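You operate a simulated robot arm through the tools that you are given. There is no shell and no other tool. Be economical: measure what you need, move in short steps, check, and stop when the job is done.

The job below is to be done with a simulated robot arm. You get a single attempt, and the scene is never put back.

Task
Sand the old paint off the board on the bench's clamp plate with the sanding block marked 120.
Fine: tighten the orange clamp on it first; put the block back, loosen the clamp all the way and swing its arm aside. Set down upright: what you pick out. What is to be rubbed or washed off counts as gone when no trace of it is left.

Only the result counts: the job must be done as asked and must still hold three seconds after the hand-in. Knocking over, shifting, dropping, spilling or breaking anything else fails it.

Robot
A 7-joint arm with a two-finger parallel gripper, fixed in place. Base frame: the origin is at the foot of the arm, x ahead of it, y to its left, z up. Readings come in mm, degrees, newtons and seconds.
With the tool pointing down near the work surface it reaches from about 240 to 620 mm from the base axis. Its first joint turns from -66.0 to 66.0 degrees. Payload 2.6 kg.
The tool frame sits at the grasp point between the pads (the TCP): z along the fingers, y along the line on which they close. The tips reach 30 mm beyond it. Largest opening 94 mm; finger width 28, thickness 10; the body of the gripper, 50 by 96 mm, starts 55 mm behind the TCP.
Orientation is told as [roll, pitch, yaw] about the base's x, y, z axes, in that order, counted from this pose: with the fingers straight down and closing along the base's y, the tool's x points along the base's -x, its y along +y and its z along -z.

Tools
- The arm moves only by the tool servo_tool. Its argument "steps" is one flat list of numbers, 7 for each row, row after row: the shift along the tool's x, y, z in units of 250 mm (1.0 is 250 mm), then the turn, a rotation vector about the tool's x, y, z in units of 90 degrees (1.0 is 90 degrees), then the gripper command, from -1 (shut) to 1 (fully open), values between in proportion. In form: [dx, dy, dz, rx, ry, rz, claw, dx, dy, dz, rx, ry, rz, claw, ...]. A call has 1 to 8 rows; each row is the pose to reach, as a shift and turn from the pose commanded when the call began, along the tool's axes at that moment. A call with a number of a shift or a turn outside -1 to 1 is refused whole. Rows are played at 5 a second. More than 50 mm and 8.6 degrees between two rows, or a gripper value outside its range, and nothing of the call is played. Where a pose cannot be reached the arm comes as near as it can. A force on the tool above 70 N (or 10 N above the force at the start of the call, whichever is more), or a blocked arm, ends the call early, and 0.2 s more pass. Each finger travels about 72 mm/s and halts on what it meets, pressing with about 43 N; the grip force reading is that of the motor and also rises with nothing between the fingers. The clock runs only during rows and for 0.2 s after the last one: add rows that repeat a pose to give the fingers time. It gives the time, the measured TCP pose, the force on the tool (base axes), the opening and the grip force at its end, in the units of the frame above (readings bear some noise), with the torque about the TCP (base axes, N m) and any sound that the robot's microphone picked up.
- Cameras (640 x 400 px; columns grow to the right, rows downward): "scene" is fixed at [30, 415, 582.8]; the picture's right is [-0.90, -0.44, 0.00], its down [-0.24, 0.49, -0.84] and it looks along [0.37, -0.75, -0.54] (base axes); focal length 230 px, centre (320, 200). "wrist" rides on the gripper at [76, 14, -102] in the tool frame; the picture's right is [-0.18, 0.98, 0.00], its down [-0.75, -0.14, -0.64] and it looks along [-0.63, -0.12, 0.77] (tool axes); focal length 243 px, centre (320, 200). There is no depth. A picture from a camera that has moved, and an enlarged one, comes with that camera's place and axes in the base frame and with its lens. The place of the scene camera against the robot may be out by one fixed shift of up to 25 mm in any direction.
- camera(camera): a new picture of that camera. It takes no simulated time.
- close_up(camera, box): a new picture of the part [left, top, right, bottom] of that camera's present view, enlarged. It takes no simulated time.
- finish_job(): hands the job in; it is judged then, once.

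Work in short steps. Places have to be worked out from the pictures, the camera data and where the tool is seen: move nearer, look again, correct. Check each grasp and each placing, and mend what went wrong. You have 120 turns and 68 pictures in all, those below and enlarged ones among them. Open the gripper and draw the arm clear of the work before you hand the job in, unless the task says otherwise; then end with one line.

The tools are called after "Emit:" as a command line: name --argument value ..., lists and objects as JSON in quotes. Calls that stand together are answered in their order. servo_tool: Moves the arm, as the interface text tells. Its arguments: {"type":"object","properties":{"steps":{"type":"array","items":{"type":"number"}}},"required":["steps"]} The other tools are called the same way: camera (camera) takes a picture; close_up (camera, box) takes an enlarged picture of a part of a camera's view; finish_job () hands the job in.

At the start:

```text
clock: 0.0
tool_pos: [295.0, 148.1, 458.0]
ee_rot: [0.1, 0.0, 0.0]
contact_force: [0.1, -1.1, -0.3]
torque: [-0.03, -0.02, -0.01]
grip_width: 93.9
finger_force: 0.0
```

scene: 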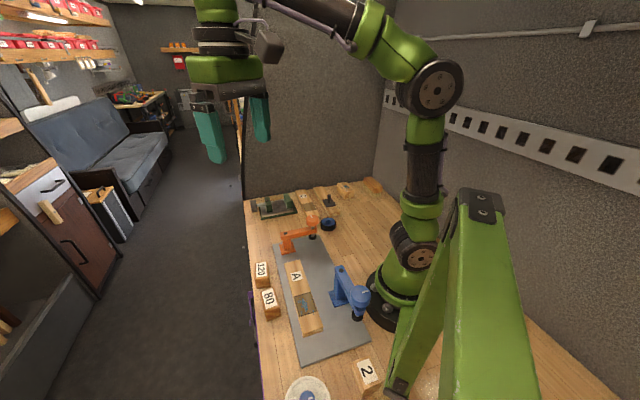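
wrist: 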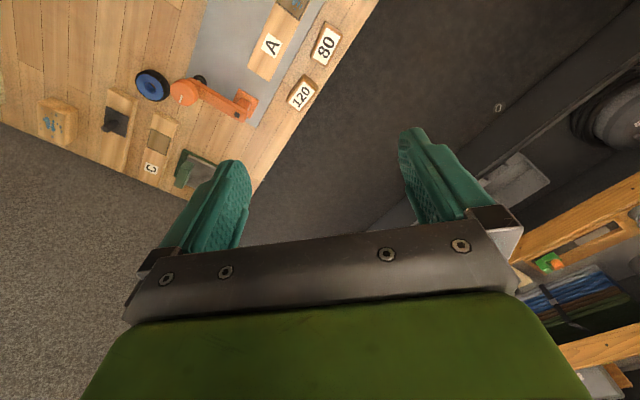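

I start by looking closer at the bench, to see the clamps, the board and the blocks.

Emit:
close_up --camera "scene" --box '[240, 170, 400, 270]'

Emit:
close_up --camera "scene" --box '[240, 240, 400, 400]'

Emit:
close_up --camera "wrist" --box '[0, 0, 400, 220]'

```text
4.00 times, centred on (320, 220) of scene
camera zoom: at [30.0, 415.0, 582.8], right [-0.9, -0.44, 0.0], down [-0.24, 0.49, -0.84], along [0.37, -0.75, -0.54], focal length 919 px, centre (320, 120)
```

zoom: 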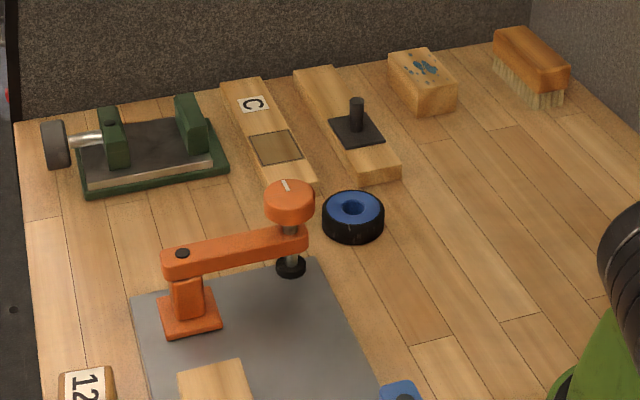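

```text
2.50 times, centred on (320, 320) of scene
camera zoom: at [30.0, 415.0, 582.8], right [-0.9, -0.44, 0.0], down [-0.24, 0.49, -0.84], along [0.37, -0.75, -0.54], focal length 574 px, centre (320, -100)
```

zoom: 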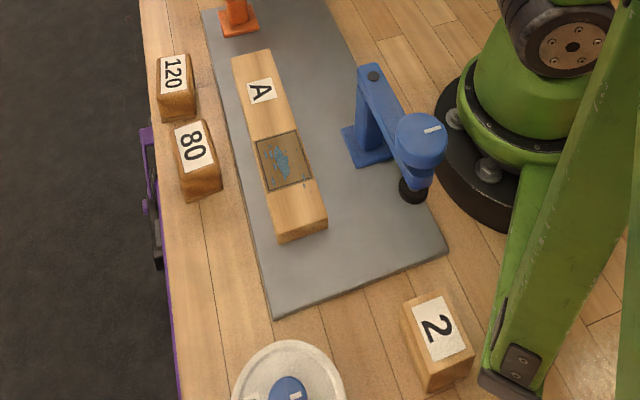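

```text
1.60 times, centred on (200, 110) of wrist
camera zoom: at [217.9, 162.8, 559.6], right [0.18, 0.98, 0.0], down [0.75, -0.14, 0.64], along [0.63, -0.12, -0.77], focal length 388 px, centre (512, 344)
```

zoom: 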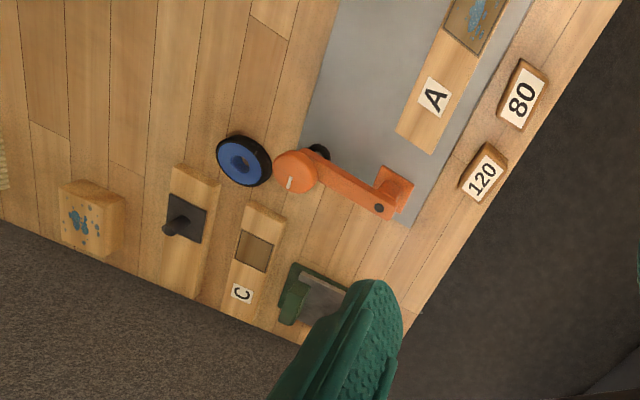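

The board, orange clamp and block 120 lie about (250,80), (368,-36), and (365,98). I lower the tool a little and turn it so the wrist camera sees the clamp from the side.

Emit:
servo_tool --steps '[-0.01, 0, 0.07, 0, 0, 0.083, 1, -0.02, 0, 0.14, 0, 0, 0.166, 1, -0.03, 0, 0.21, 0, 0, 0.25, 1, -0.04, 0, 0.28, 0, 0, 0.333, 1, -0.05, 0, 0.35, 0, 0, 0.416, 1, -0.06, 0, 0.42, 0, 0, 0.5, 1, -0.07, 0, 0.49, 0, 0, 0.583, 1, -0.08, 0, 0.56, 0, 0, 0.667, 1]'

Emit:
camera --camera "wrist"

```text
clock: 1.8
tool_pos: [314.5, 148.7, 317.4]
ee_rot: [0.0, 0.0, -60.1]
contact_force: [1.4, 0.0, 0.5]
torque: [0.0, 0.02, 0.01]
grip_width: 94.0
finger_force: 0.2
```

```text
62 pictures are left
camera wrist: at [288.6, 222.0, 418.7], right [0.94, 0.33, 0.0], down [0.25, -0.72, 0.64], along [0.21, -0.61, -0.77], focal length 243 px, centre (320, 200)
```

wrist: 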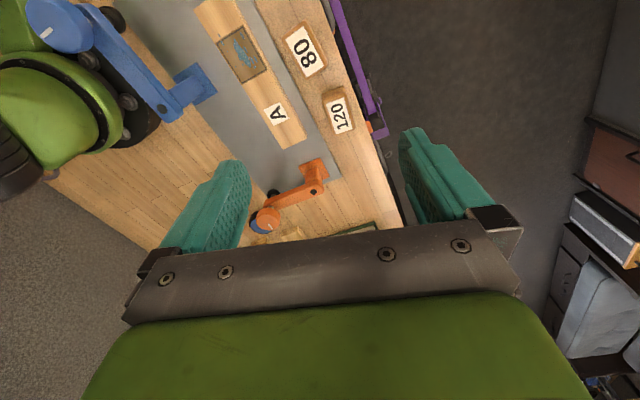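

Positions agree from two views (block 120 near (363,98), hinge near (368,-28), board end near (308,18)). I move nearer to the clamp for a clear view.

Emit:
servo_tool --steps '[-0.14, -0.04, 0, 0, 0, 0, 1, -0.28, -0.09, 0, 0, 0, 0, 1, -0.424, -0.13, 0, 0, 0, 0, 1, -0.424, -0.13, 0, 0, 0, 0, 1]'

Emit:
camera --camera "wrist"

Emit:
close_up --camera "wrist" --box '[220, 20, 420, 220]'

```text
clock: 2.8
tool_pos: [338.0, 41.7, 317.0]
ee_rot: [0.0, 0.0, -60.1]
contact_force: [0.6, -0.2, 0.3]
torque: [-0.01, -0.01, 0.0]
grip_width: 94.0
finger_force: 0.1
```

```text
61 pictures are left
camera wrist: at [312.2, 114.6, 418.5], right [0.94, 0.33, 0.0], down [0.25, -0.72, 0.64], along [0.21, -0.61, -0.77], focal length 243 px, centre (320, 200)
```

wrist: 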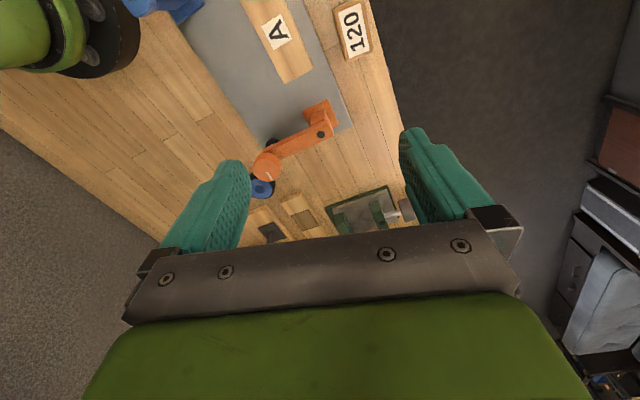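

```text
2.00 times, centred on (320, 120) of wrist
camera zoom: at [312.2, 114.6, 418.5], right [0.94, 0.33, 0.0], down [0.25, -0.72, 0.64], along [0.21, -0.61, -0.77], focal length 485 px, centre (320, 360)
```

zoom: 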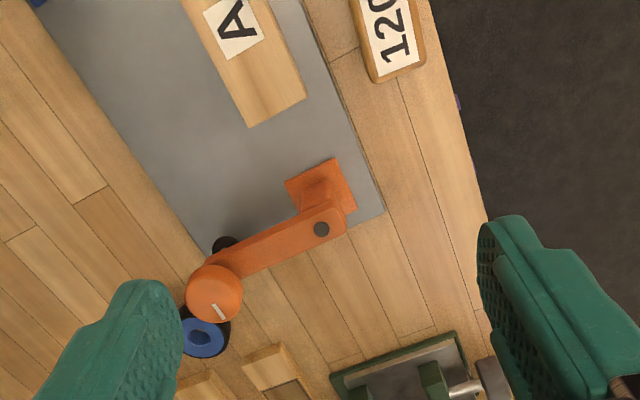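

The clamp arm hangs about 92 mm from hinge (363,-30) to knob (300,-98), top near z 105; it must swing about -91° to lie on the board end. I go above the knob with the fingers set to straddle the arm.

Emit:
servo_tool --steps '[-0.052, -0.052, 0.03, 0, 0, -0.075, 1, -0.103, -0.103, 0.06, 0, 0, -0.15, 1, -0.155, -0.155, 0.09, 0, 0, -0.225, 1, -0.206, -0.206, 0.12, 0, 0, -0.3, 1, -0.258, -0.258, 0.15, 0, 0, -0.375, 1, -0.31, -0.31, 0.18, 0, 0, -0.45, 1, -0.362, -0.362, 0.21, 0, 0, -0.525, 1, -0.413, -0.413, 0.24, 0, 0, -0.6, 1]'

Emit:
servo_tool --steps '[0, 0, 0.0, 0, 0, -0.075, 1, 0, 0, 0.0, 0, 0, -0.15, 1, 0, 0, 0.0, 0, 0, -0.225, 1, 0, 0, 0.0, 0, 0, -0.3, 1, 0, 0, 0, 0, 0, -0.375, 1, 0, 0, 0, 0, 0, -0.45, 1, 0, 0, 0.0, 0, 0, -0.525, 1, 0, 0, 0.0, 0, 0, -0.597, 1]'

Emit:
camera --camera "wrist"

Emit:
close_up --camera "scene" --box '[230, 140, 390, 300]'

```text
clock: 4.6
tool_pos: [300.3, -99.1, 257.4]
ee_rot: [0.0, 0.0, -5.9]
contact_force: [0.0, 0.1, 0.5]
torque: [-0.01, -0.02, 0.01]
grip_width: 94.0
finger_force: 0.1
```

```text
clock: 6.4
tool_pos: [301.6, -100.2, 257.4]
ee_rot: [-0.1, 0.0, 47.8]
contact_force: [-0.8, 0.3, 0.2]
torque: [-0.03, -0.02, -0.01]
grip_width: 94.2
finger_force: 0.1
```

```text
59 pictures are left
camera wrist: at [239.2, -148.0, 360.0], right [-0.6, 0.8, 0.0], down [0.61, 0.46, 0.64], along [0.51, 0.39, -0.77], focal length 243 px, centre (320, 200)
```

wrist: 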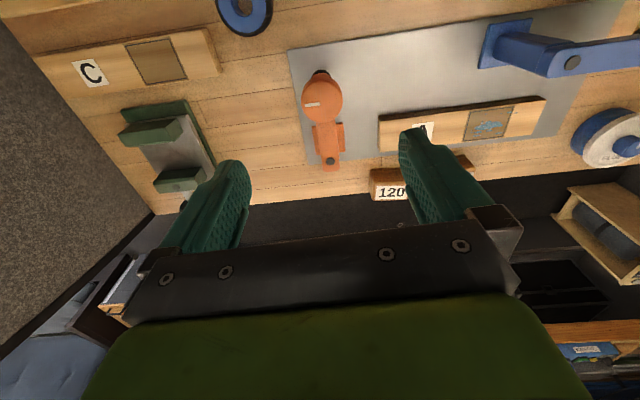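

```text
2.50 times, centred on (310, 220) of scene
camera zoom: at [30.0, 415.0, 582.8], right [-0.9, -0.44, 0.0], down [-0.24, 0.49, -0.84], along [0.37, -0.75, -0.54], focal length 574 px, centre (345, 150)
```

zoom: 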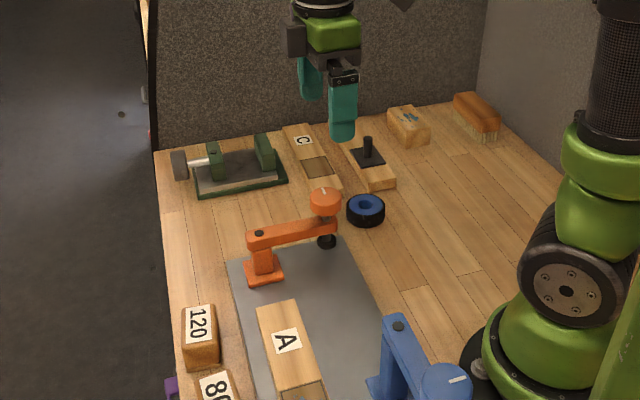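

Triangulating gives knob top (302,-97,103), hinge (364,-35,77), so the swing is 90°. I lower around the knob, fingers still open, tips to about z 80.

Emit:
servo_tool --steps '[-0.0115, 0.005, 0.15, 0, 0, 0.031, 1, -0.0115, 0.005, 0.3, 0, 0, 0.031, 1, -0.0115, 0.005, 0.4, 0, 0, 0.031, 1, -0.0115, 0.005, 0.47, 0, 0, 0.031, 1, -0.0115, 0.005, 0.53, 0, 0, 0.031, 1, -0.0115, 0.005, 0.59, 0, 0, 0.031, 1, -0.0115, 0.005, 0.59, 0, 0, 0.031, 1]'

Emit:
camera --camera "wrist"

Emit:
close_up --camera "scene" --box '[260, 170, 360, 270]'

```text
clock: 8.0
tool_pos: [303.5, -96.8, 109.8]
ee_rot: [-0.2, 0.0, 44.9]
contact_force: [-0.6, -0.5, -0.4]
torque: [0.03, 0.01, 0.0]
grip_width: 93.8
finger_force: 0.0
```

```text
57 pictures are left
camera wrist: at [239.6, -141.4, 212.0], right [-0.56, 0.83, 0.0], down [0.63, 0.43, 0.64], along [0.53, 0.36, -0.77], focal length 243 px, centre (320, 200)
```

wrist: 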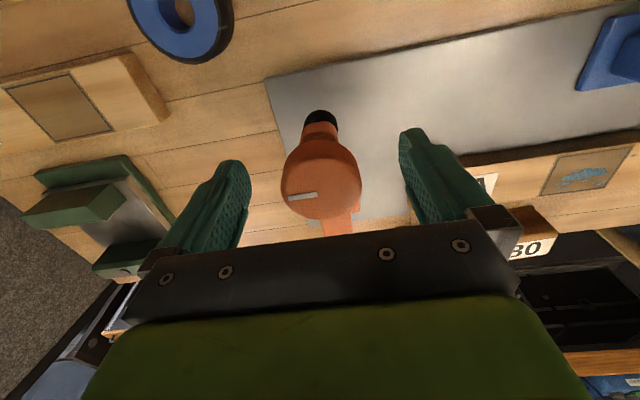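

```text
4.00 times, centred on (310, 220) of scene
camera zoom: at [30.0, 415.0, 582.8], right [-0.9, -0.44, 0.0], down [-0.24, 0.49, -0.84], along [0.37, -0.75, -0.54], focal length 919 px, centre (360, 120)
```

zoom: 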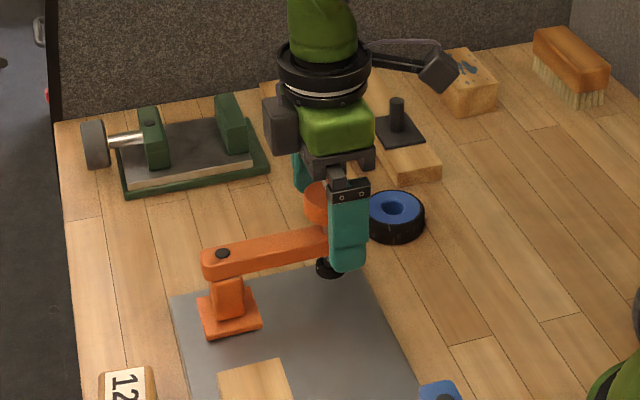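

Knob is centred between the fingers (within 2 mm). I close on it.

Emit:
servo_tool --steps '[0, 0, 0, 0, 0, 0, -1, 0, 0, 0, 0, 0, 0, -1, 0, 0, 0, 0, 0, 0, -1, 0, 0, 0, 0, 0, 0, -1]'

```text
clock: 9.0
tool_pos: [304.0, -97.3, 110.1]
ee_rot: [0.2, 0.0, 44.8]
contact_force: [-6.3, 5.3, 2.0]
torque: [0.11, 0.11, 0.0]
grip_width: 40.7
finger_force: 44.9
```

Knob gripped (40.7 mm). I swing the arm along its arc, first 24°, turning the hand with it.

Emit:
servo_tool --steps '[-0.0034, 0.0482, 0, 0, 0, 0.0889, -1, -0.0134, 0.0954, 0, 0, 0, 0.1778, -1, -0.0299, 0.1407, 0, 0, 0, 0.2667, -1]'

```text
clock: 9.8
tool_pos: [284.7, -67.3, 111.8]
ee_rot: [-0.1, -0.2, 20.9]
contact_force: [14.9, 4.6, -8.8]
torque: [-0.11, 0.41, 0.0]
grip_width: 41.1
finger_force: 45.2
```

The arm follows; the force (15 N toward the hinge) says my path is about 2 mm too wide. I correct and swing 32° more.

Emit:
servo_tool --steps '[-0.0113, 0.0468, 0, 0, 0, 0.0889, -1, -0.021, 0.0926, 0, 0, 0, 0.1778, -1, -0.0371, 0.1367, 0, 0, 0, 0.2667, -1, -0.0592, 0.178, 0, 0, 0, 0.3556, -1]'

Emit:
close_up --camera "scene" --box '[230, 190, 350, 310]'

```text
clock: 10.8
tool_pos: [279.4, -21.5, 108.7]
ee_rot: [0.0, 0.3, -11.2]
contact_force: [-19.5, 1.6, 19.7]
torque: [-0.17, -0.46, -0.02]
grip_width: 41.0
finger_force: 44.9
```

```text
3.33 times, centred on (290, 250) of scene
camera zoom: at [29.9, 415.0, 582.8], right [-0.9, -0.44, 0.0], down [-0.24, 0.49, -0.84], along [0.37, -0.75, -0.54], focal length 766 px, centre (420, 33)
```

zoom: 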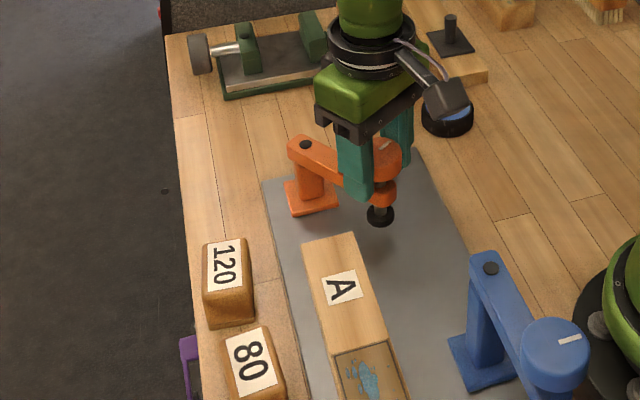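

Force flipped outward now; I hold still a moment to see the settled force.

Emit:
servo_tool --steps '[0, 0, 0, 0, 0, 0, -1, 0, 0, 0, 0, 0, 0, -1, 0, 0, 0, 0, 0, 0, -1]'

```text
clock: 11.6
tool_pos: [278.2, -20.0, 108.6]
ee_rot: [0.0, 0.4, -11.3]
contact_force: [-26.7, 5.0, 18.6]
torque: [0.02, -0.09, 0.01]
grip_width: 40.9
finger_force: 45.2
```

The tool is held 3.7 mm outside the commanded path, so hinge is nearer (365,-33). I correct and swing on, stopping 7° short to check.

Emit:
servo_tool --steps '[0.0136, 0.0401, 0, 0, 0, 0.0811, -1, 0.0072, 0.0842, 0, 0, 0, 0.1622, -1, -0.005, 0.1274, 0, 0, 0, 0.2433, -1, -0.022, 0.1687, 0, 0, 0, 0.3244, -1, -0.022, 0.1687, 0, 0, 0, 0.3244, -1]'

Emit:
close_up --camera "scene" --box '[230, 200, 350, 320]'

Emit:
camera --camera "wrist"

```text
clock: 12.8
tool_pos: [296.6, 20.8, 110.2]
ee_rot: [0.3, -0.4, -40.5]
contact_force: [20.7, -16.0, -10.3]
torque: [-0.33, -0.09, 0.0]
grip_width: 40.6
finger_force: 44.7
```

```text
3.33 times, centred on (290, 260) of scene
camera zoom: at [30.0, 414.9, 582.8], right [-0.9, -0.44, 0.0], down [-0.24, 0.49, -0.84], along [0.37, -0.75, -0.54], focal length 766 px, centre (420, 0)
```

zoom: 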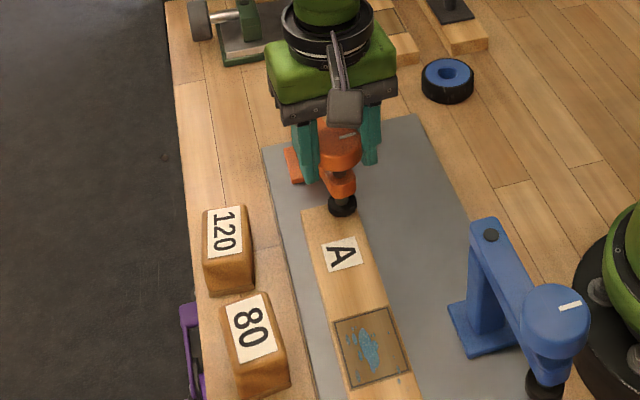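

```text
53 pictures are left
camera wrist: at [245.7, 79.9, 212.1], right [0.78, 0.63, 0.0], down [0.48, -0.59, 0.65], along [0.41, -0.5, -0.76], focal length 243 px, centre (320, 200)
```

wrist: 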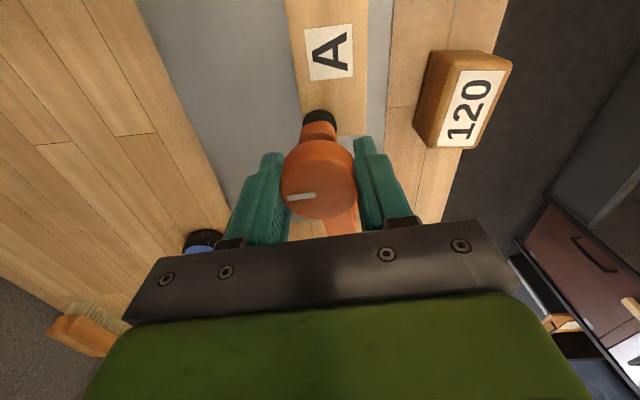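

The pad is over the board end, about 5° short of centred; inward force says trim radius ~2.5 mm. I finish the swing.

Emit:
servo_tool --steps '[-0.0116, 0.0332, 0, 0, 0, 0.061, -1, -0.0116, 0.0332, 0, 0, 0, 0.061, -1, -0.0116, 0.0332, 0, 0, 0, 0.061, -1]'

Emit:
camera --camera "wrist"

```text
clock: 13.6
tool_pos: [300.2, 26.4, 111.2]
ee_rot: [0.1, 0.0, -45.9]
contact_force: [7.9, -3.3, 2.2]
torque: [-0.46, -0.77, -0.02]
grip_width: 41.2
finger_force: 44.8
```

```text
52 pictures are left
camera wrist: at [257.5, 90.3, 212.1], right [0.83, 0.55, 0.0], down [0.42, -0.64, 0.64], along [0.36, -0.53, -0.77], focal length 243 px, centre (320, 200)
```

wrist: 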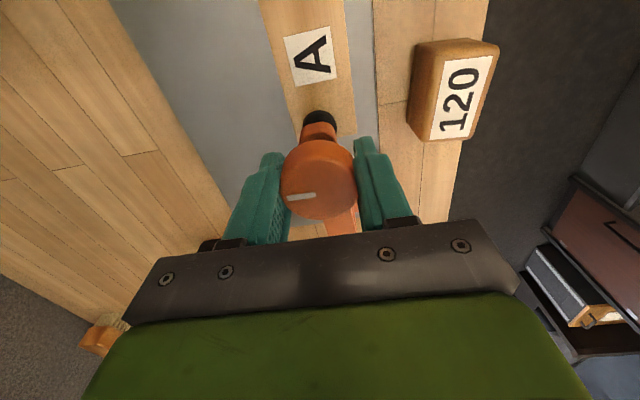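

Pad is centred on the board. Now I turn the knob clockwise (from above) to tighten, watching torque and mark.

Emit:
servo_tool --steps '[0, 0, 0, 0, 0, 0.093, -1, 0, 0, 0, 0, 0, 0.186, -1, 0, 0, 0, 0, 0, 0.279, -1, 0, 0, 0, 0, 0, 0.372, -1, 0, 0, 0, 0, 0, 0.465, -1, 0, 0, 0, 0, 0, 0.558, -1, 0, 0, 0, 0, 0, 0.651, -1, 0, 0, 0, 0, 0, 0.651, -1]'

Emit:
camera --camera "wrist"

```text
clock: 15.4
tool_pos: [298.9, 26.3, 110.1]
ee_rot: [-0.3, -0.1, -104.5]
contact_force: [-5.3, 8.8, -34.4]
torque: [-0.05, -0.03, 0.0]
grip_width: 41.1
finger_force: 44.8
```

```text
51 pictures are left
camera wrist: at [332.6, 95.2, 211.4], right [0.91, -0.42, -0.01], down [-0.32, -0.69, 0.64], along [-0.28, -0.58, -0.76], focal length 243 px, centre (320, 200)
```

wrist: 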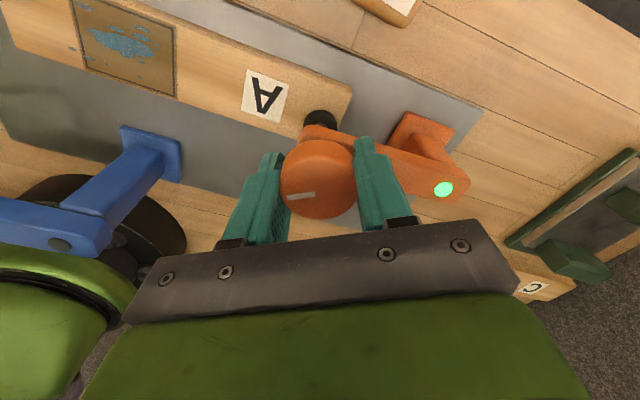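

A green light came on at the hinge, and the knob pulls the hand down. I look closer at the pad before turning more.

Emit:
close_up --camera "wrist" --box '[220, 60, 480, 240]'

Emit:
servo_tool --steps '[0, 0, 0.012, 0, 0, 0.06, -1, 0, 0, 0.012, 0, 0, 0.12, -1, 0, 0, 0.012, 0, 0, 0.12, -1]'

Emit:
close_up --camera "wrist" --box '[220, 60, 480, 240]'

```text
2.22 times, centred on (350, 150) of wrist
camera zoom: at [332.6, 95.2, 211.4], right [0.91, -0.42, -0.01], down [-0.32, -0.69, 0.64], along [-0.28, -0.58, -0.76], focal length 539 px, centre (253, 311)
```

zoom: 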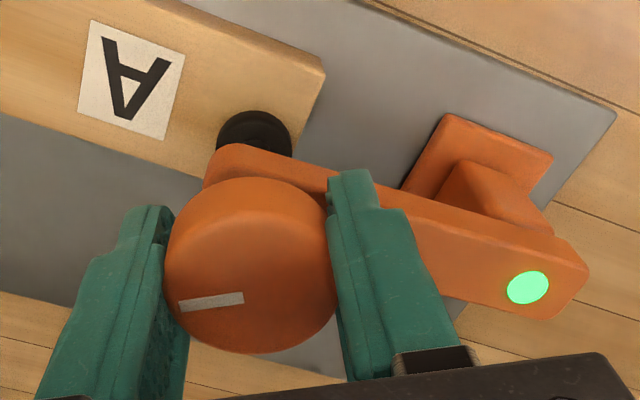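

```text
clock: 16.2
tool_pos: [299.8, 26.9, 108.3]
ee_rot: [-0.4, 0.1, -115.4]
contact_force: [-22.9, 25.3, 4.3]
torque: [0.53, -0.19, 0.06]
grip_width: 40.8
finger_force: 45.2
```

```text
2.22 times, centred on (350, 150) of wrist
camera zoom: at [346.0, 88.5, 209.3], right [0.81, -0.59, -0.01], down [-0.45, -0.62, 0.64], along [-0.38, -0.52, -0.77], focal length 539 px, centre (253, 311)
```

zoom: 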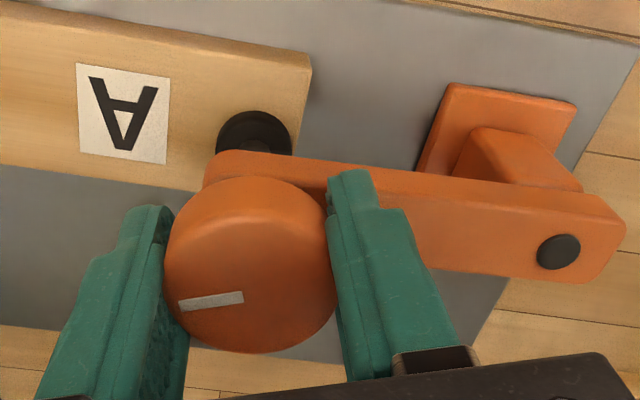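

The lamp went dark after the extra 11°, so the right tightness may be a band. I turn back about 8° and look.

Emit:
servo_tool --steps '[0, 0, 0, 0, 0, -0.045, -1, 0, 0, 0, 0, 0, -0.09, -1, 0, 0, 0, 0, 0, -0.09, -1]'

Emit:
close_up --camera "wrist" --box '[220, 60, 480, 240]'

```text
clock: 17.0
tool_pos: [300.6, 25.6, 107.2]
ee_rot: [-0.3, 0.1, -107.2]
contact_force: [-26.8, 24.7, 21.4]
torque: [0.06, 0.32, -0.08]
grip_width: 41.0
finger_force: 45.3
```

```text
2.22 times, centred on (350, 150) of wrist
camera zoom: at [336.6, 93.7, 209.1], right [0.88, -0.47, -0.01], down [-0.35, -0.68, 0.64], along [-0.31, -0.56, -0.77], focal length 539 px, centre (253, 311)
```

zoom: 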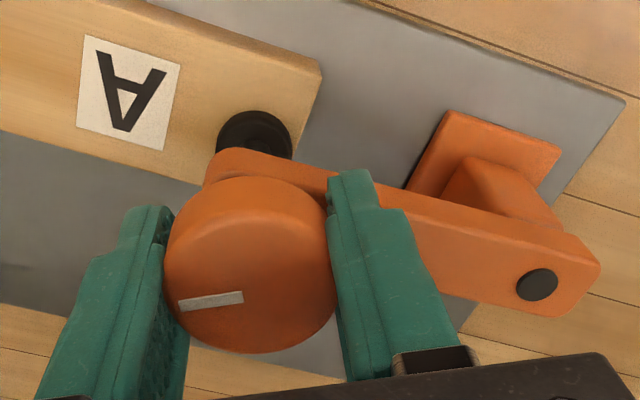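

Still dark; I go back another 4° to about where it was lit, and relieve the sideways pull.

Emit:
servo_tool --steps '[0.0, -0.008, -0.004, 0, 0, -0.022, -1, 0, -0.008, -0.004, 0, 0, -0.045, -1, 0, -0.008, -0.004, 0, 0, -0.045, -1]'

Emit:
close_up --camera "wrist" --box '[220, 60, 480, 240]'

```text
clock: 17.8
tool_pos: [300.7, 25.3, 107.5]
ee_rot: [-0.1, 0.0, -103.2]
contact_force: [-12.7, 14.6, 5.8]
torque: [0.73, 0.25, 0.01]
grip_width: 41.1
finger_force: 45.2
```

```text
2.22 times, centred on (350, 150) of wrist
camera zoom: at [330.7, 96.1, 209.7], right [0.92, -0.4, 0.0], down [-0.31, -0.7, 0.64], along [-0.26, -0.59, -0.77], focal length 539 px, centre (253, 311)
```

zoom: 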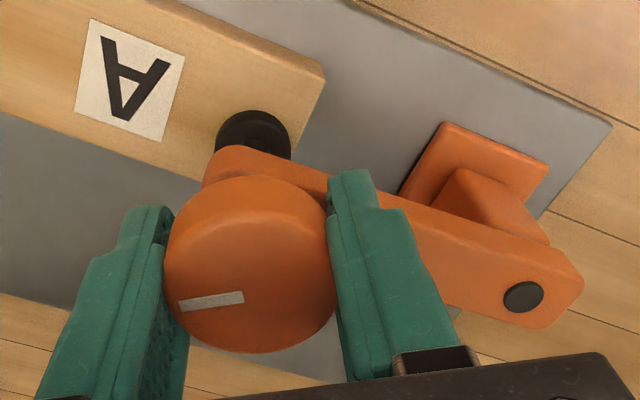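

Mark follows the hand, lamp is dark. I creep clockwise 2° to the angle where it was lit, to learn whether the lamp marks a band or flashes.

Emit:
servo_tool --steps '[0, -0.004, 0, 0, 0, 0.016, -1, 0, -0.004, 0, 0, 0, 0.016, -1]'

Emit:
close_up --camera "wrist" --box '[220, 60, 480, 240]'

```text
clock: 18.4
tool_pos: [299.9, 25.9, 107.6]
ee_rot: [0.2, 0.0, -104.5]
contact_force: [-3.2, 5.3, 1.5]
torque: [-0.08, 0.37, 0.01]
grip_width: 41.0
finger_force: 44.6
```

```text
2.22 times, centred on (350, 150) of wrist
camera zoom: at [332.0, 95.8, 209.8], right [0.91, -0.42, 0.0], down [-0.33, -0.69, 0.64], along [-0.27, -0.58, -0.77], focal length 539 px, centre (253, 311)
```

zoom: 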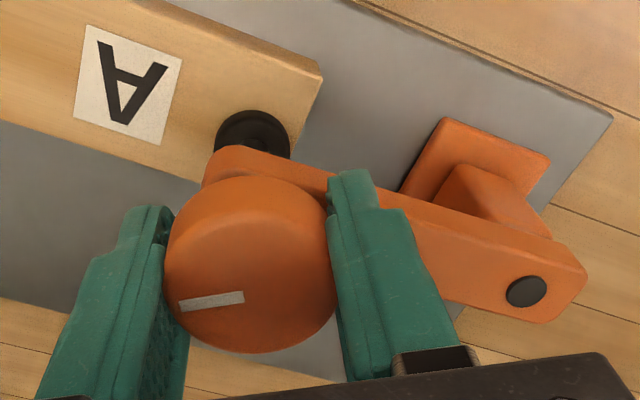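

Same angle, no light: so it's not simply an angle band; perhaps a flash on reaching tight. I turn further clockwise and watch torque for a stop.

Emit:
servo_tool --steps '[0, 0, 0, 0, 0, 0.06, -1, 0, 0, 0, 0, 0, 0.12, -1, 0, 0, 0, 0, 0, 0.18, -1, 0, 0, 0, 0, 0, 0.24, -1]'

Emit:
close_up --camera "wrist" --box '[220, 60, 480, 240]'

```text
clock: 19.4
tool_pos: [298.9, 25.4, 107.3]
ee_rot: [0.0, 0.0, -126.3]
contact_force: [1.7, 2.8, -7.0]
torque: [0.34, -0.64, 0.0]
grip_width: 40.9
finger_force: 44.6
```

```text
2.22 times, centred on (350, 150) of wrist
camera zoom: at [355.6, 78.7, 209.4], right [0.68, -0.73, 0.0], down [-0.56, -0.52, 0.64], along [-0.47, -0.44, -0.77], focal length 539 px, centre (253, 311)
```

zoom: 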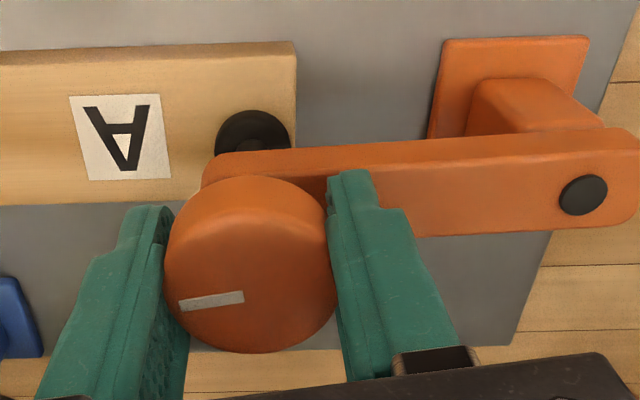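

No stop yet and no lamp. I look from the scene camera at whether the pad touches the board.

Emit:
close_up --camera "scene" --box '[265, 210, 325, 270]'

```text
6.67 times, centred on (295, 240) of scene
camera zoom: at [30.0, 414.9, 582.8], right [-0.9, -0.44, 0.0], down [-0.24, 0.49, -0.84], along [0.37, -0.75, -0.54], focal length 1532 px, centre (487, -67)
```

zoom: 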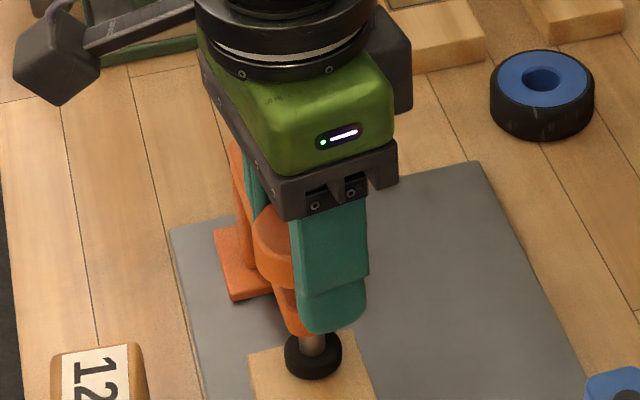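

Can't tell contact. I continue clockwise and watch the readings.

Emit:
servo_tool --steps '[0, 0, 0.004, 0, 0, 0.08, -1, 0, 0, 0.004, 0, 0, 0.16, -1, 0, 0, 0.004, 0, 0, 0.24, -1, 0, 0, 0.004, 0, 0, 0.32, -1, 0, 0, 0.004, 0, 0, 0.32, -1]'

Emit:
close_up --camera "wrist" --box '[220, 60, 480, 240]'

```text
clock: 20.6
tool_pos: [298.8, 25.8, 107.0]
ee_rot: [-0.1, -0.2, -155.0]
contact_force: [-2.8, 11.2, -15.6]
torque: [0.18, -0.87, 0.17]
grip_width: 40.8
finger_force: 44.9
```

```text
2.22 times, centred on (350, 150) of wrist
camera zoom: at [373.4, 44.8, 208.7], right [0.25, -0.97, 0.0], down [-0.74, -0.19, 0.64], along [-0.62, -0.16, -0.76], focal length 539 px, centre (253, 311)
```

zoom: 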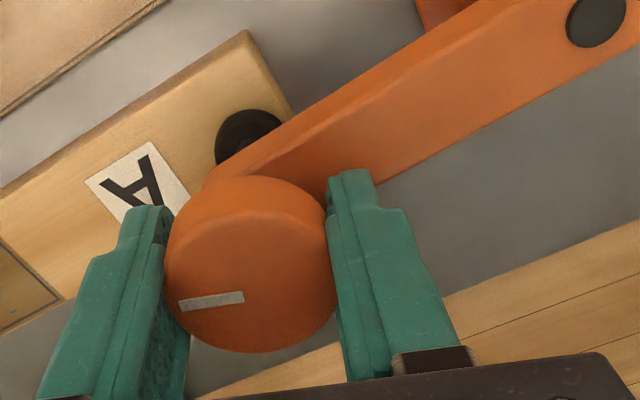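

Torque begins to rise (0.17). I continue another 24° carefully.

Emit:
servo_tool --steps '[0, 0, 0.004, 0, 0, 0.07, -1, 0, 0, 0.004, 0, 0, 0.14, -1, 0, 0, 0.004, 0, 0, 0.21, -1, 0, 0, 0.004, 0, 0, 0.28, -1, 0, 0, 0.004, 0, 0, 0.28, -1]'

Emit:
close_up --camera "wrist" --box '[220, 60, 480, 240]'

```text
clock: 21.8
tool_pos: [301.2, 28.1, 106.9]
ee_rot: [-0.1, 0.2, -180.0]
contact_force: [-9.3, 27.2, 30.9]
torque: [-1.0, -0.92, 0.94]
grip_width: 40.6
finger_force: 45.2
```

```text
2.22 times, centred on (350, 150) of wrist
camera zoom: at [375.5, 13.5, 209.1], right [-0.18, -0.98, 0.0], down [-0.76, 0.14, 0.64], along [-0.63, 0.12, -0.77], focal length 539 px, centre (253, 311)
```

zoom: 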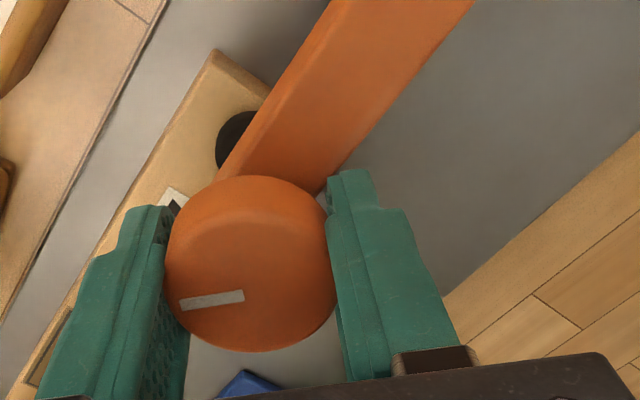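

Torque is now 0.94 N·m: the screw is biting. I release and rise to see the lamp and arm.

Emit:
servo_tool --steps '[0, 0, 0, 0, 0, 0, 0.2, 0, 0, 0, 0, 0, 0, 0.2, 0, 0, -0.12, 0, 0, 0, 0.2, 0, 0, -0.28, 0, 0, 0, 0.2, -0.1, -0.1, -0.4, 0, 0, -0.08, 0.5, -0.2, -0.2, -0.4, 0, 0, -0.16, 0.5, -0.2, -0.3, -0.4, 0, 0, -0.24, 0.5]'

Emit:
camera --camera "wrist"

Emit:
close_up --camera "scene" --box '[250, 200, 350, 300]'

```text
clock: 23.4
tool_pos: [248.0, 100.5, 205.5]
ee_rot: [0.0, 0.1, -158.4]
contact_force: [-0.2, -0.1, 0.7]
torque: [0.0, -0.01, 0.01]
grip_width: 70.9
finger_force: 0.0
```

```text
41 pictures are left
camera wrist: at [323.3, 114.5, 308.2], right [0.19, -0.98, 0.0], down [-0.75, -0.15, 0.64], along [-0.63, -0.12, -0.77], focal length 243 px, centre (320, 200)
```

wrist: 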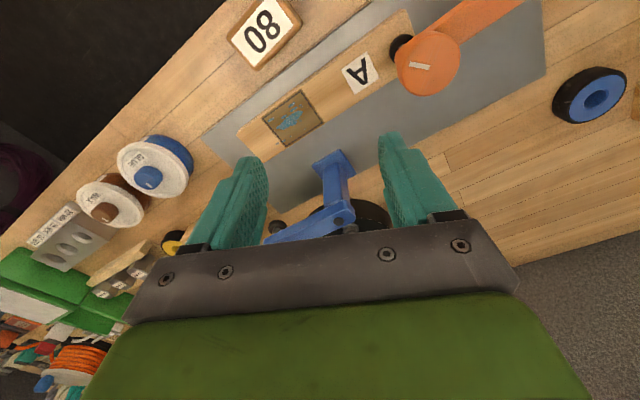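

```text
4.00 times, centred on (300, 250) of scene
camera zoom: at [29.9, 414.9, 582.8], right [-0.9, -0.44, 0.0], down [-0.24, 0.49, -0.84], along [0.37, -0.75, -0.54], focal length 919 px, centre (400, 0)
```

zoom: 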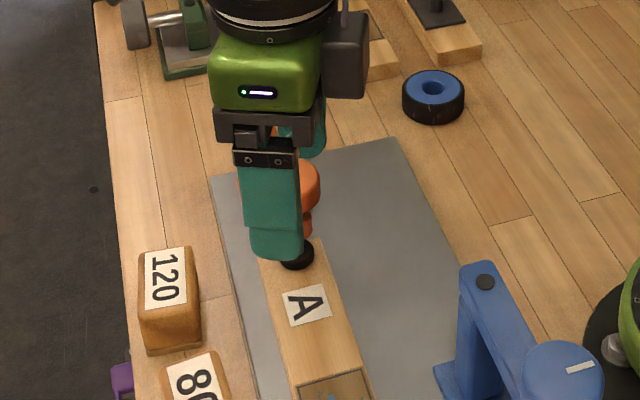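

The mark turned about 135° in total. I move over block 120 and turn so the hinge lamp is visible.

Emit:
servo_tool --steps '[0.053, 0.022, -0.05, 0, 0, -0.094, 0.9, 0.106, 0.044, -0.1, 0, 0, -0.188, 0.9, 0.159, 0.066, -0.15, 0, 0, -0.282, 0.9, 0.212, 0.088, -0.2, 0, 0, -0.376, 0.9, 0.265, 0.11, -0.22, 0, 0, -0.47, 0.9, 0.318, 0.132, -0.22, 0, 0, -0.564, 0.9, 0.371, 0.154, -0.22, 0, 0, -0.658, 0.9, 0.425, 0.177, -0.22, 0, 0, -0.752, 0.9]'

Emit:
servo_tool --steps '[0, 0, 0, 0, 0, -0.09, 0.9, 0, 0, 0, 0, 0, -0.18, 0.9, 0, 0, 0, 0, 0, -0.27, 0.9, 0, 0, 0, 0, 0, -0.34, 0.9]'

Emit:
camera --camera "wrist"

Emit:
close_up --camera "scene" --box '[260, 200, 340, 280]'

```text
clock: 25.2
tool_pos: [366.2, 100.7, 259.6]
ee_rot: [-0.1, -0.1, -90.7]
contact_force: [0.2, -0.4, 0.3]
torque: [0.02, 0.01, -0.03]
grip_width: 89.2
finger_force: 0.1
```

```text
clock: 26.2
tool_pos: [363.8, 98.9, 262.7]
ee_rot: [-0.1, 0.1, -60.0]
contact_force: [-0.1, -0.1, -0.6]
torque: [-0.02, 0.01, -0.01]
grip_width: 89.3
finger_force: 0.0
```

```text
39 pictures are left
camera wrist: at [337.2, 171.5, 363.3], right [0.94, 0.33, 0.0], down [0.25, -0.72, 0.64], along [0.21, -0.61, -0.77], focal length 243 px, centre (320, 200)
```

wrist: 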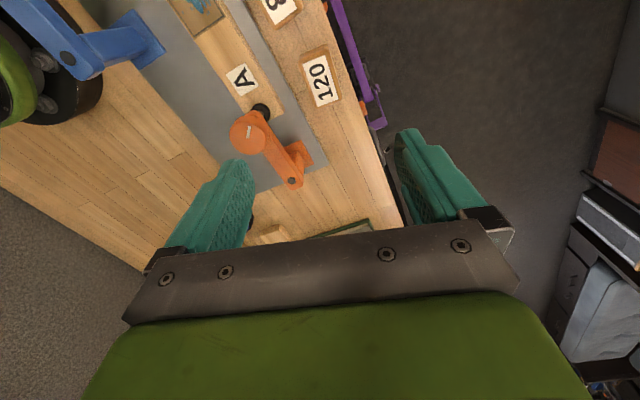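

```text
5.00 times, centred on (300, 240) of scene
camera zoom: at [30.0, 415.0, 582.8], right [-0.9, -0.44, 0.0], down [-0.24, 0.49, -0.84], along [0.37, -0.75, -0.54], focal length 1149 px, centre (420, 0)
```

zoom: 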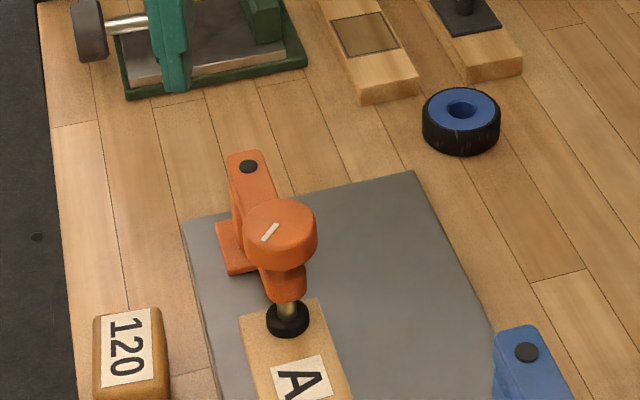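

The lamp is dark, but the torque rise shows the pad pressing. To be sure it is fully tight I regrip the knob and try a further turn.

Emit:
servo_tool --steps '[-0.04, -0.12, 0.05, 0, 0, -0.056, 1, -0.08, -0.24, 0.1, 0, 0, -0.111, 1, -0.116, -0.362, 0.2, 0, 0, -0.167, 1, -0.116, -0.362, 0.35, 0, 0, -0.167, 1, -0.116, -0.362, 0.48, 0, 0, -0.167, 1, -0.116, -0.362, 0.56, 0, 0, -0.167, 1, -0.116, -0.362, 0.618, 0, 0, -0.167, 1]'

Emit:
servo_tool --steps '[0, 0, 0, 0, 0, 0, -1, 0, 0, 0, 0, 0, 0, -1, 0, 0, 0, 0, 0, 0, -1, 0, 0, 0, 0, 0, 0, -1]'

```text
clock: 27.8
tool_pos: [300.2, 28.2, 108.1]
ee_rot: [0.0, 0.0, -45.3]
contact_force: [-0.5, -0.3, -1.0]
torque: [-0.02, -0.01, -0.01]
grip_width: 93.9
finger_force: 0.0
```

```text
clock: 28.8
tool_pos: [298.7, 29.3, 107.8]
ee_rot: [0.0, 0.0, -45.2]
contact_force: [1.1, 2.6, -2.0]
torque: [-0.02, -0.25, 0.0]
grip_width: 40.7
finger_force: 44.8
```

Gripped again. I turn 15° clockwise and read the torque.

Emit:
servo_tool --steps '[0, 0, 0, 0, 0, 0.055, -1, 0, 0, 0, 0, 0, 0.11, -1, 0, 0, 0, 0, 0, 0.165, -1, 0, 0, 0, 0, 0, 0.165, -1]'

Emit:
camera --camera "wrist"

```text
clock: 29.8
tool_pos: [301.4, 30.4, 107.8]
ee_rot: [0.0, 0.3, -60.2]
contact_force: [-16.3, 15.7, 33.4]
torque: [0.22, 0.29, -0.03]
grip_width: 40.8
finger_force: 45.2
```

```text
37 pictures are left
camera wrist: at [274.2, 102.3, 209.2], right [0.94, 0.33, 0.0], down [0.25, -0.73, 0.64], along [0.21, -0.6, -0.77], focal length 243 px, centre (320, 200)
```

wrist: 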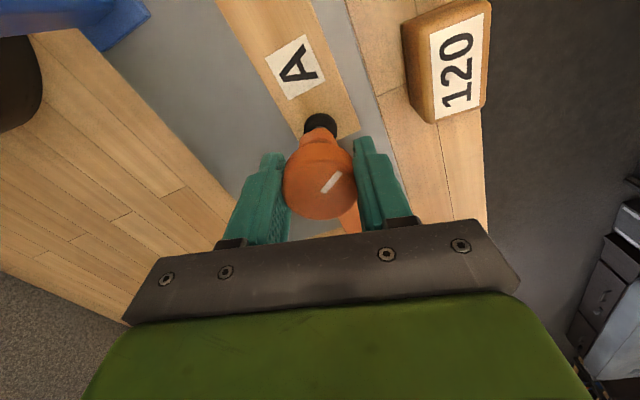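

The mark followed the hand with no torque, so it is not at a stop yet. I ease up 2 mm and keep turning clockwise.

Emit:
servo_tool --steps '[0, 0, -0.008, 0, 0, 0.09, -1, 0, 0, -0.008, 0, 0, 0.18, -1, 0, 0, -0.008, 0, 0, 0.27, -1, 0, 0, -0.008, 0, 0, 0.36, -1, 0, 0, -0.008, 0, 0, 0.45, -1, 0, 0, -0.008, 0, 0, 0.54, -1, 0, 0, -0.008, 0, 0, 0.54, -1]'

Emit:
camera --camera "wrist"

```text
clock: 31.4
tool_pos: [300.7, 28.2, 109.1]
ee_rot: [0.0, -0.2, -108.8]
contact_force: [0.3, -5.0, -25.2]
torque: [-0.39, 0.13, 0.26]
grip_width: 40.8
finger_force: 45.3
```

```text
36 pictures are left
camera wrist: at [337.3, 94.6, 210.1], right [0.87, -0.49, 0.0], down [-0.38, -0.67, 0.64], along [-0.32, -0.56, -0.76], focal length 243 px, centre (320, 200)
```

wrist: 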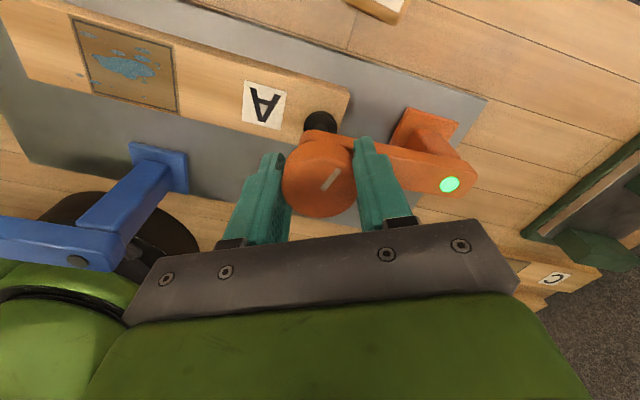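

The lamp is green again. I hold still to see whether it stays lit with time.

Emit:
servo_tool --steps '[0, 0, 0, 0, 0, 0, -1, 0, 0, 0, 0, 0, 0, -1, 0, 0, 0, 0, 0, 0, -1, 0, 0, 0, 0, 0, 0, -1, 0, 0, 0, 0, 0, 0, -1, 0, 0, 0, 0, 0, 0, -1]'

Emit:
close_up --camera "wrist" --box '[220, 60, 500, 240]'

```text
clock: 32.8
tool_pos: [301.7, 28.9, 108.0]
ee_rot: [0.0, 0.1, -108.5]
contact_force: [7.3, -18.6, -23.2]
torque: [-0.46, 0.02, 0.02]
grip_width: 40.7
finger_force: 45.1
```

```text
2.22 times, centred on (360, 150) of wrist
camera zoom: at [337.6, 95.6, 210.9], right [0.87, -0.49, 0.0], down [-0.38, -0.67, 0.64], along [-0.31, -0.56, -0.77], focal length 539 px, centre (231, 311)
```

zoom: 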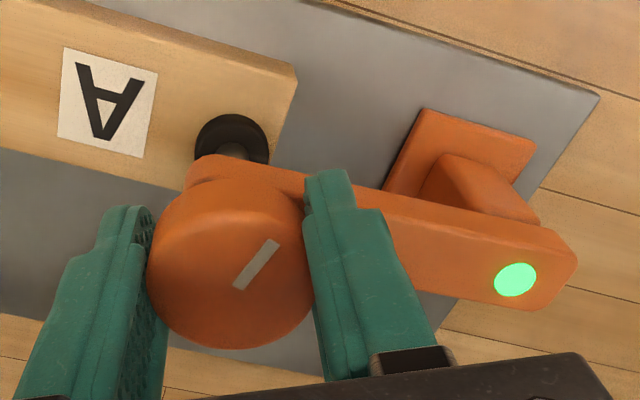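

It stays lit. I release and rise to see whether it remains lit with the hand off.

Emit:
servo_tool --steps '[0, 0, 0, 0, 0, 0, 0.3, 0, 0, 0, 0, 0, 0, 0.3, 0, 0, 0, 0, 0, 0, 0.3, 0, 0, -0.1, 0, 0, 0, 0.3, 0, 0, -0.2, 0, 0, 0, 0.3]'

Emit:
close_up --camera "wrist" --box '[220, 20, 500, 220]'

```text
clock: 34.0
tool_pos: [297.6, 27.9, 160.6]
ee_rot: [0.0, 0.1, -108.5]
contact_force: [0.5, -0.3, 0.5]
torque: [0.0, -0.04, 0.01]
grip_width: 61.2
finger_force: 0.0
```

```text
2.00 times, centred on (360, 120) of wrist
camera zoom: at [335.2, 95.7, 261.6], right [0.87, -0.49, 0.0], down [-0.37, -0.67, 0.64], along [-0.31, -0.56, -0.77], focal length 485 px, centre (240, 360)
```

zoom: 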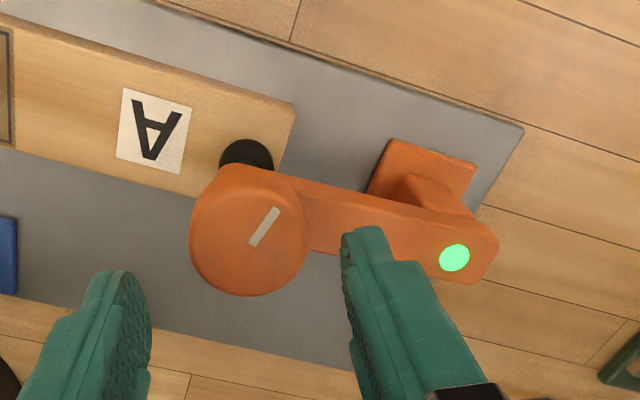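

The lamp stays green with the hand off: the clamp is tight. Now I go above block 120, turned to its short axis (yaw about -52).

Emit:
servo_tool --steps '[0, 0, -0.08, 0, 0, -0.08, 0.5, 0.05, 0.02, -0.12, 0, 0, -0.16, 1, 0.1, 0.05, -0.12, 0, 0, -0.24, 1, 0.16, 0.08, -0.12, 0, 0, -0.32, 1, 0.22, 0.11, -0.12, 0, 0, -0.4, 1, 0.28, 0.14, -0.1, 0, 0, -0.48, 1, 0.341, 0.162, -0.08, 0, 0, -0.56, 1, 0.341, 0.162, -0.08, 0, 0, -0.628, 1]'

Emit:
camera --camera "wrist"

```text
clock: 35.8
tool_pos: [366.1, 98.4, 179.2]
ee_rot: [-0.1, 0.0, -51.9]
contact_force: [0.5, 0.3, -0.2]
torque: [0.02, -0.01, -0.03]
grip_width: 94.0
finger_force: 0.1
```

```text
33 pictures are left
camera wrist: at [329.3, 166.5, 280.5], right [0.89, 0.46, 0.0], down [0.35, -0.68, 0.64], along [0.3, -0.57, -0.77], focal length 243 px, centre (320, 200)
```

wrist: 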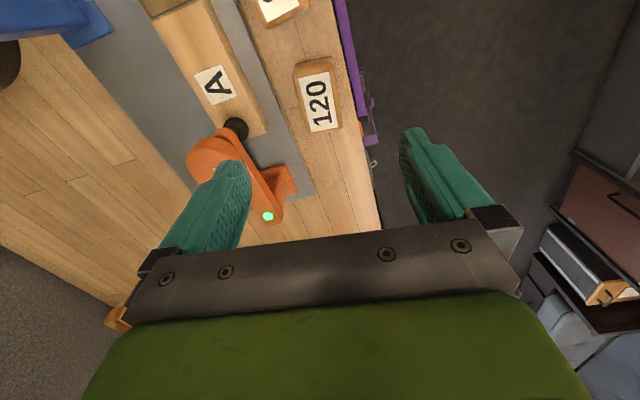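

Lamp still green. Block 120 is centred near (365,97), axis 128°, width about 40 mm; I lower with a 60 mm opening to keep clear of the purple thing at the bench edge, stopping halfway.

Emit:
servo_tool --steps '[-0.001, -0.006, 0.0, 0, 0, 0, 0.3, -0.001, -0.006, 0.15, 0, 0, 0, 0.3, -0.001, -0.006, 0.3, 0, 0, 0, 0.3, -0.001, -0.006, 0.38, 0, 0, 0, 0.3, -0.001, -0.006, 0.38, 0, 0, 0, 0.3]'

Emit:
camera --camera "wrist"

Emit:
close_up --camera "scene" --box '[235, 230, 305, 300]'

```text
clock: 37.0
tool_pos: [364.2, 96.3, 84.7]
ee_rot: [0.1, -0.1, -52.2]
contact_force: [-1.0, 0.2, 0.0]
torque: [0.0, -0.03, -0.03]
grip_width: 61.0
finger_force: 0.0
```

```text
32 pictures are left
camera wrist: at [327.6, 165.1, 186.0], right [0.89, 0.46, 0.0], down [0.35, -0.68, 0.64], along [0.29, -0.57, -0.77], focal length 243 px, centre (320, 200)
```

wrist: 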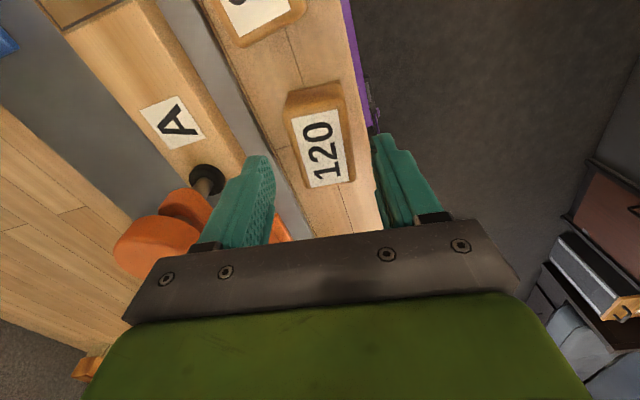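

```text
5.71 times, centred on (270, 265) of scene
camera zoom: at [30.0, 415.0, 582.8], right [-0.9, -0.44, 0.0], down [-0.24, 0.49, -0.84], along [0.37, -0.75, -0.54], focal length 1313 px, centre (606, -171)
```

zoom: 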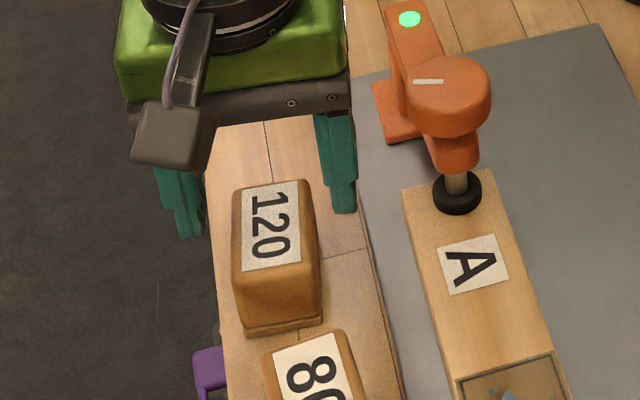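

Block top is near z 43 and centred about 2 mm further along; I lower to TCP z 47 and close.

Emit:
servo_tool --steps '[0.0095, 0, 0.08, 0, 0, 0, 0.3, 0.0095, 0, 0.151, 0, 0, 0, 0.3, 0.0095, 0, 0.151, 0, 0, 0, 0.3, 0.0095, 0, 0.151, 0, 0, 0, -1, 0.0095, 0, 0.151, 0, 0, 0, -1, 0.0095, 0, 0.151, 0, 0, 0, -1]'

Emit:
camera --camera "wrist"

```text
clock: 38.4
tool_pos: [362.6, 97.6, 46.8]
ee_rot: [-0.1, 0.0, -52.1]
contact_force: [0.6, -0.3, -0.3]
torque: [0.01, -0.06, -0.01]
grip_width: 43.8
finger_force: 43.3
```

```text
30 pictures are left
camera wrist: at [326.6, 166.2, 148.7], right [0.89, 0.46, 0.0], down [0.35, -0.68, 0.64], along [0.29, -0.57, -0.77], focal length 243 px, centre (320, 200)
```

wrist: 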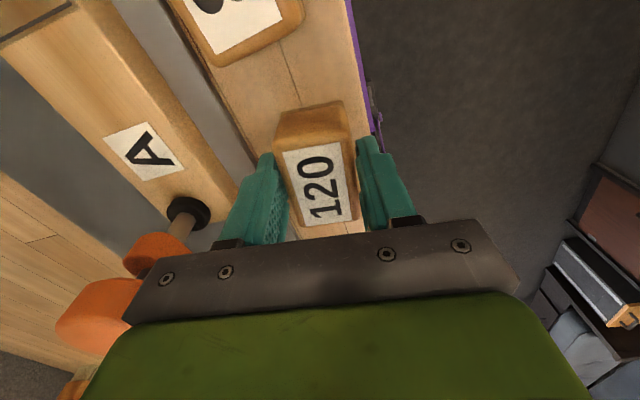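

Block gripped (43.8 mm); pick pose (362.6, 97.6, 46.8, yaw -52.1). I lift it straight up, and look closely at the patch for its extent.

Emit:
servo_tool --steps '[0, 0, -0.12, 0, 0, 0, -1, 0, 0, -0.28, 0, 0, 0, -1, 0, 0, -0.44, 0, 0, 0, -1, 0, 0, -0.44, 0, 0, 0, -1]'

Emit:
close_up --camera "scene" --box '[270, 255, 340, 340]'

```text
clock: 39.4
tool_pos: [363.6, 98.0, 155.7]
ee_rot: [0.1, 0.0, -52.1]
contact_force: [0.8, 0.1, -1.2]
torque: [0.0, 0.0, 0.0]
grip_width: 43.4
finger_force: 42.7
```

```text
4.71 times, centred on (305, 298) of scene
camera zoom: at [29.9, 414.9, 582.8], right [-0.9, -0.44, 0.0], down [-0.24, 0.49, -0.84], along [0.37, -0.75, -0.54], focal length 1081 px, centre (391, -259)
```

zoom: 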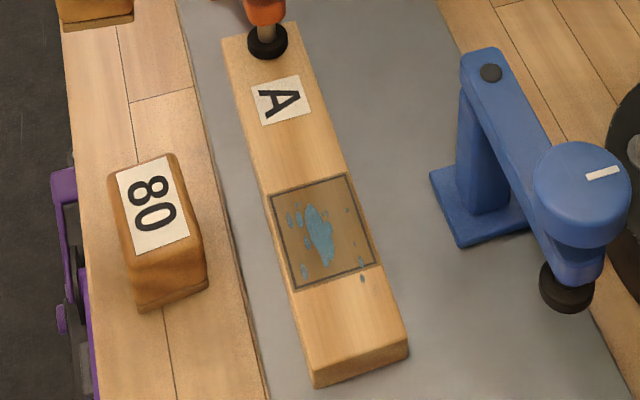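

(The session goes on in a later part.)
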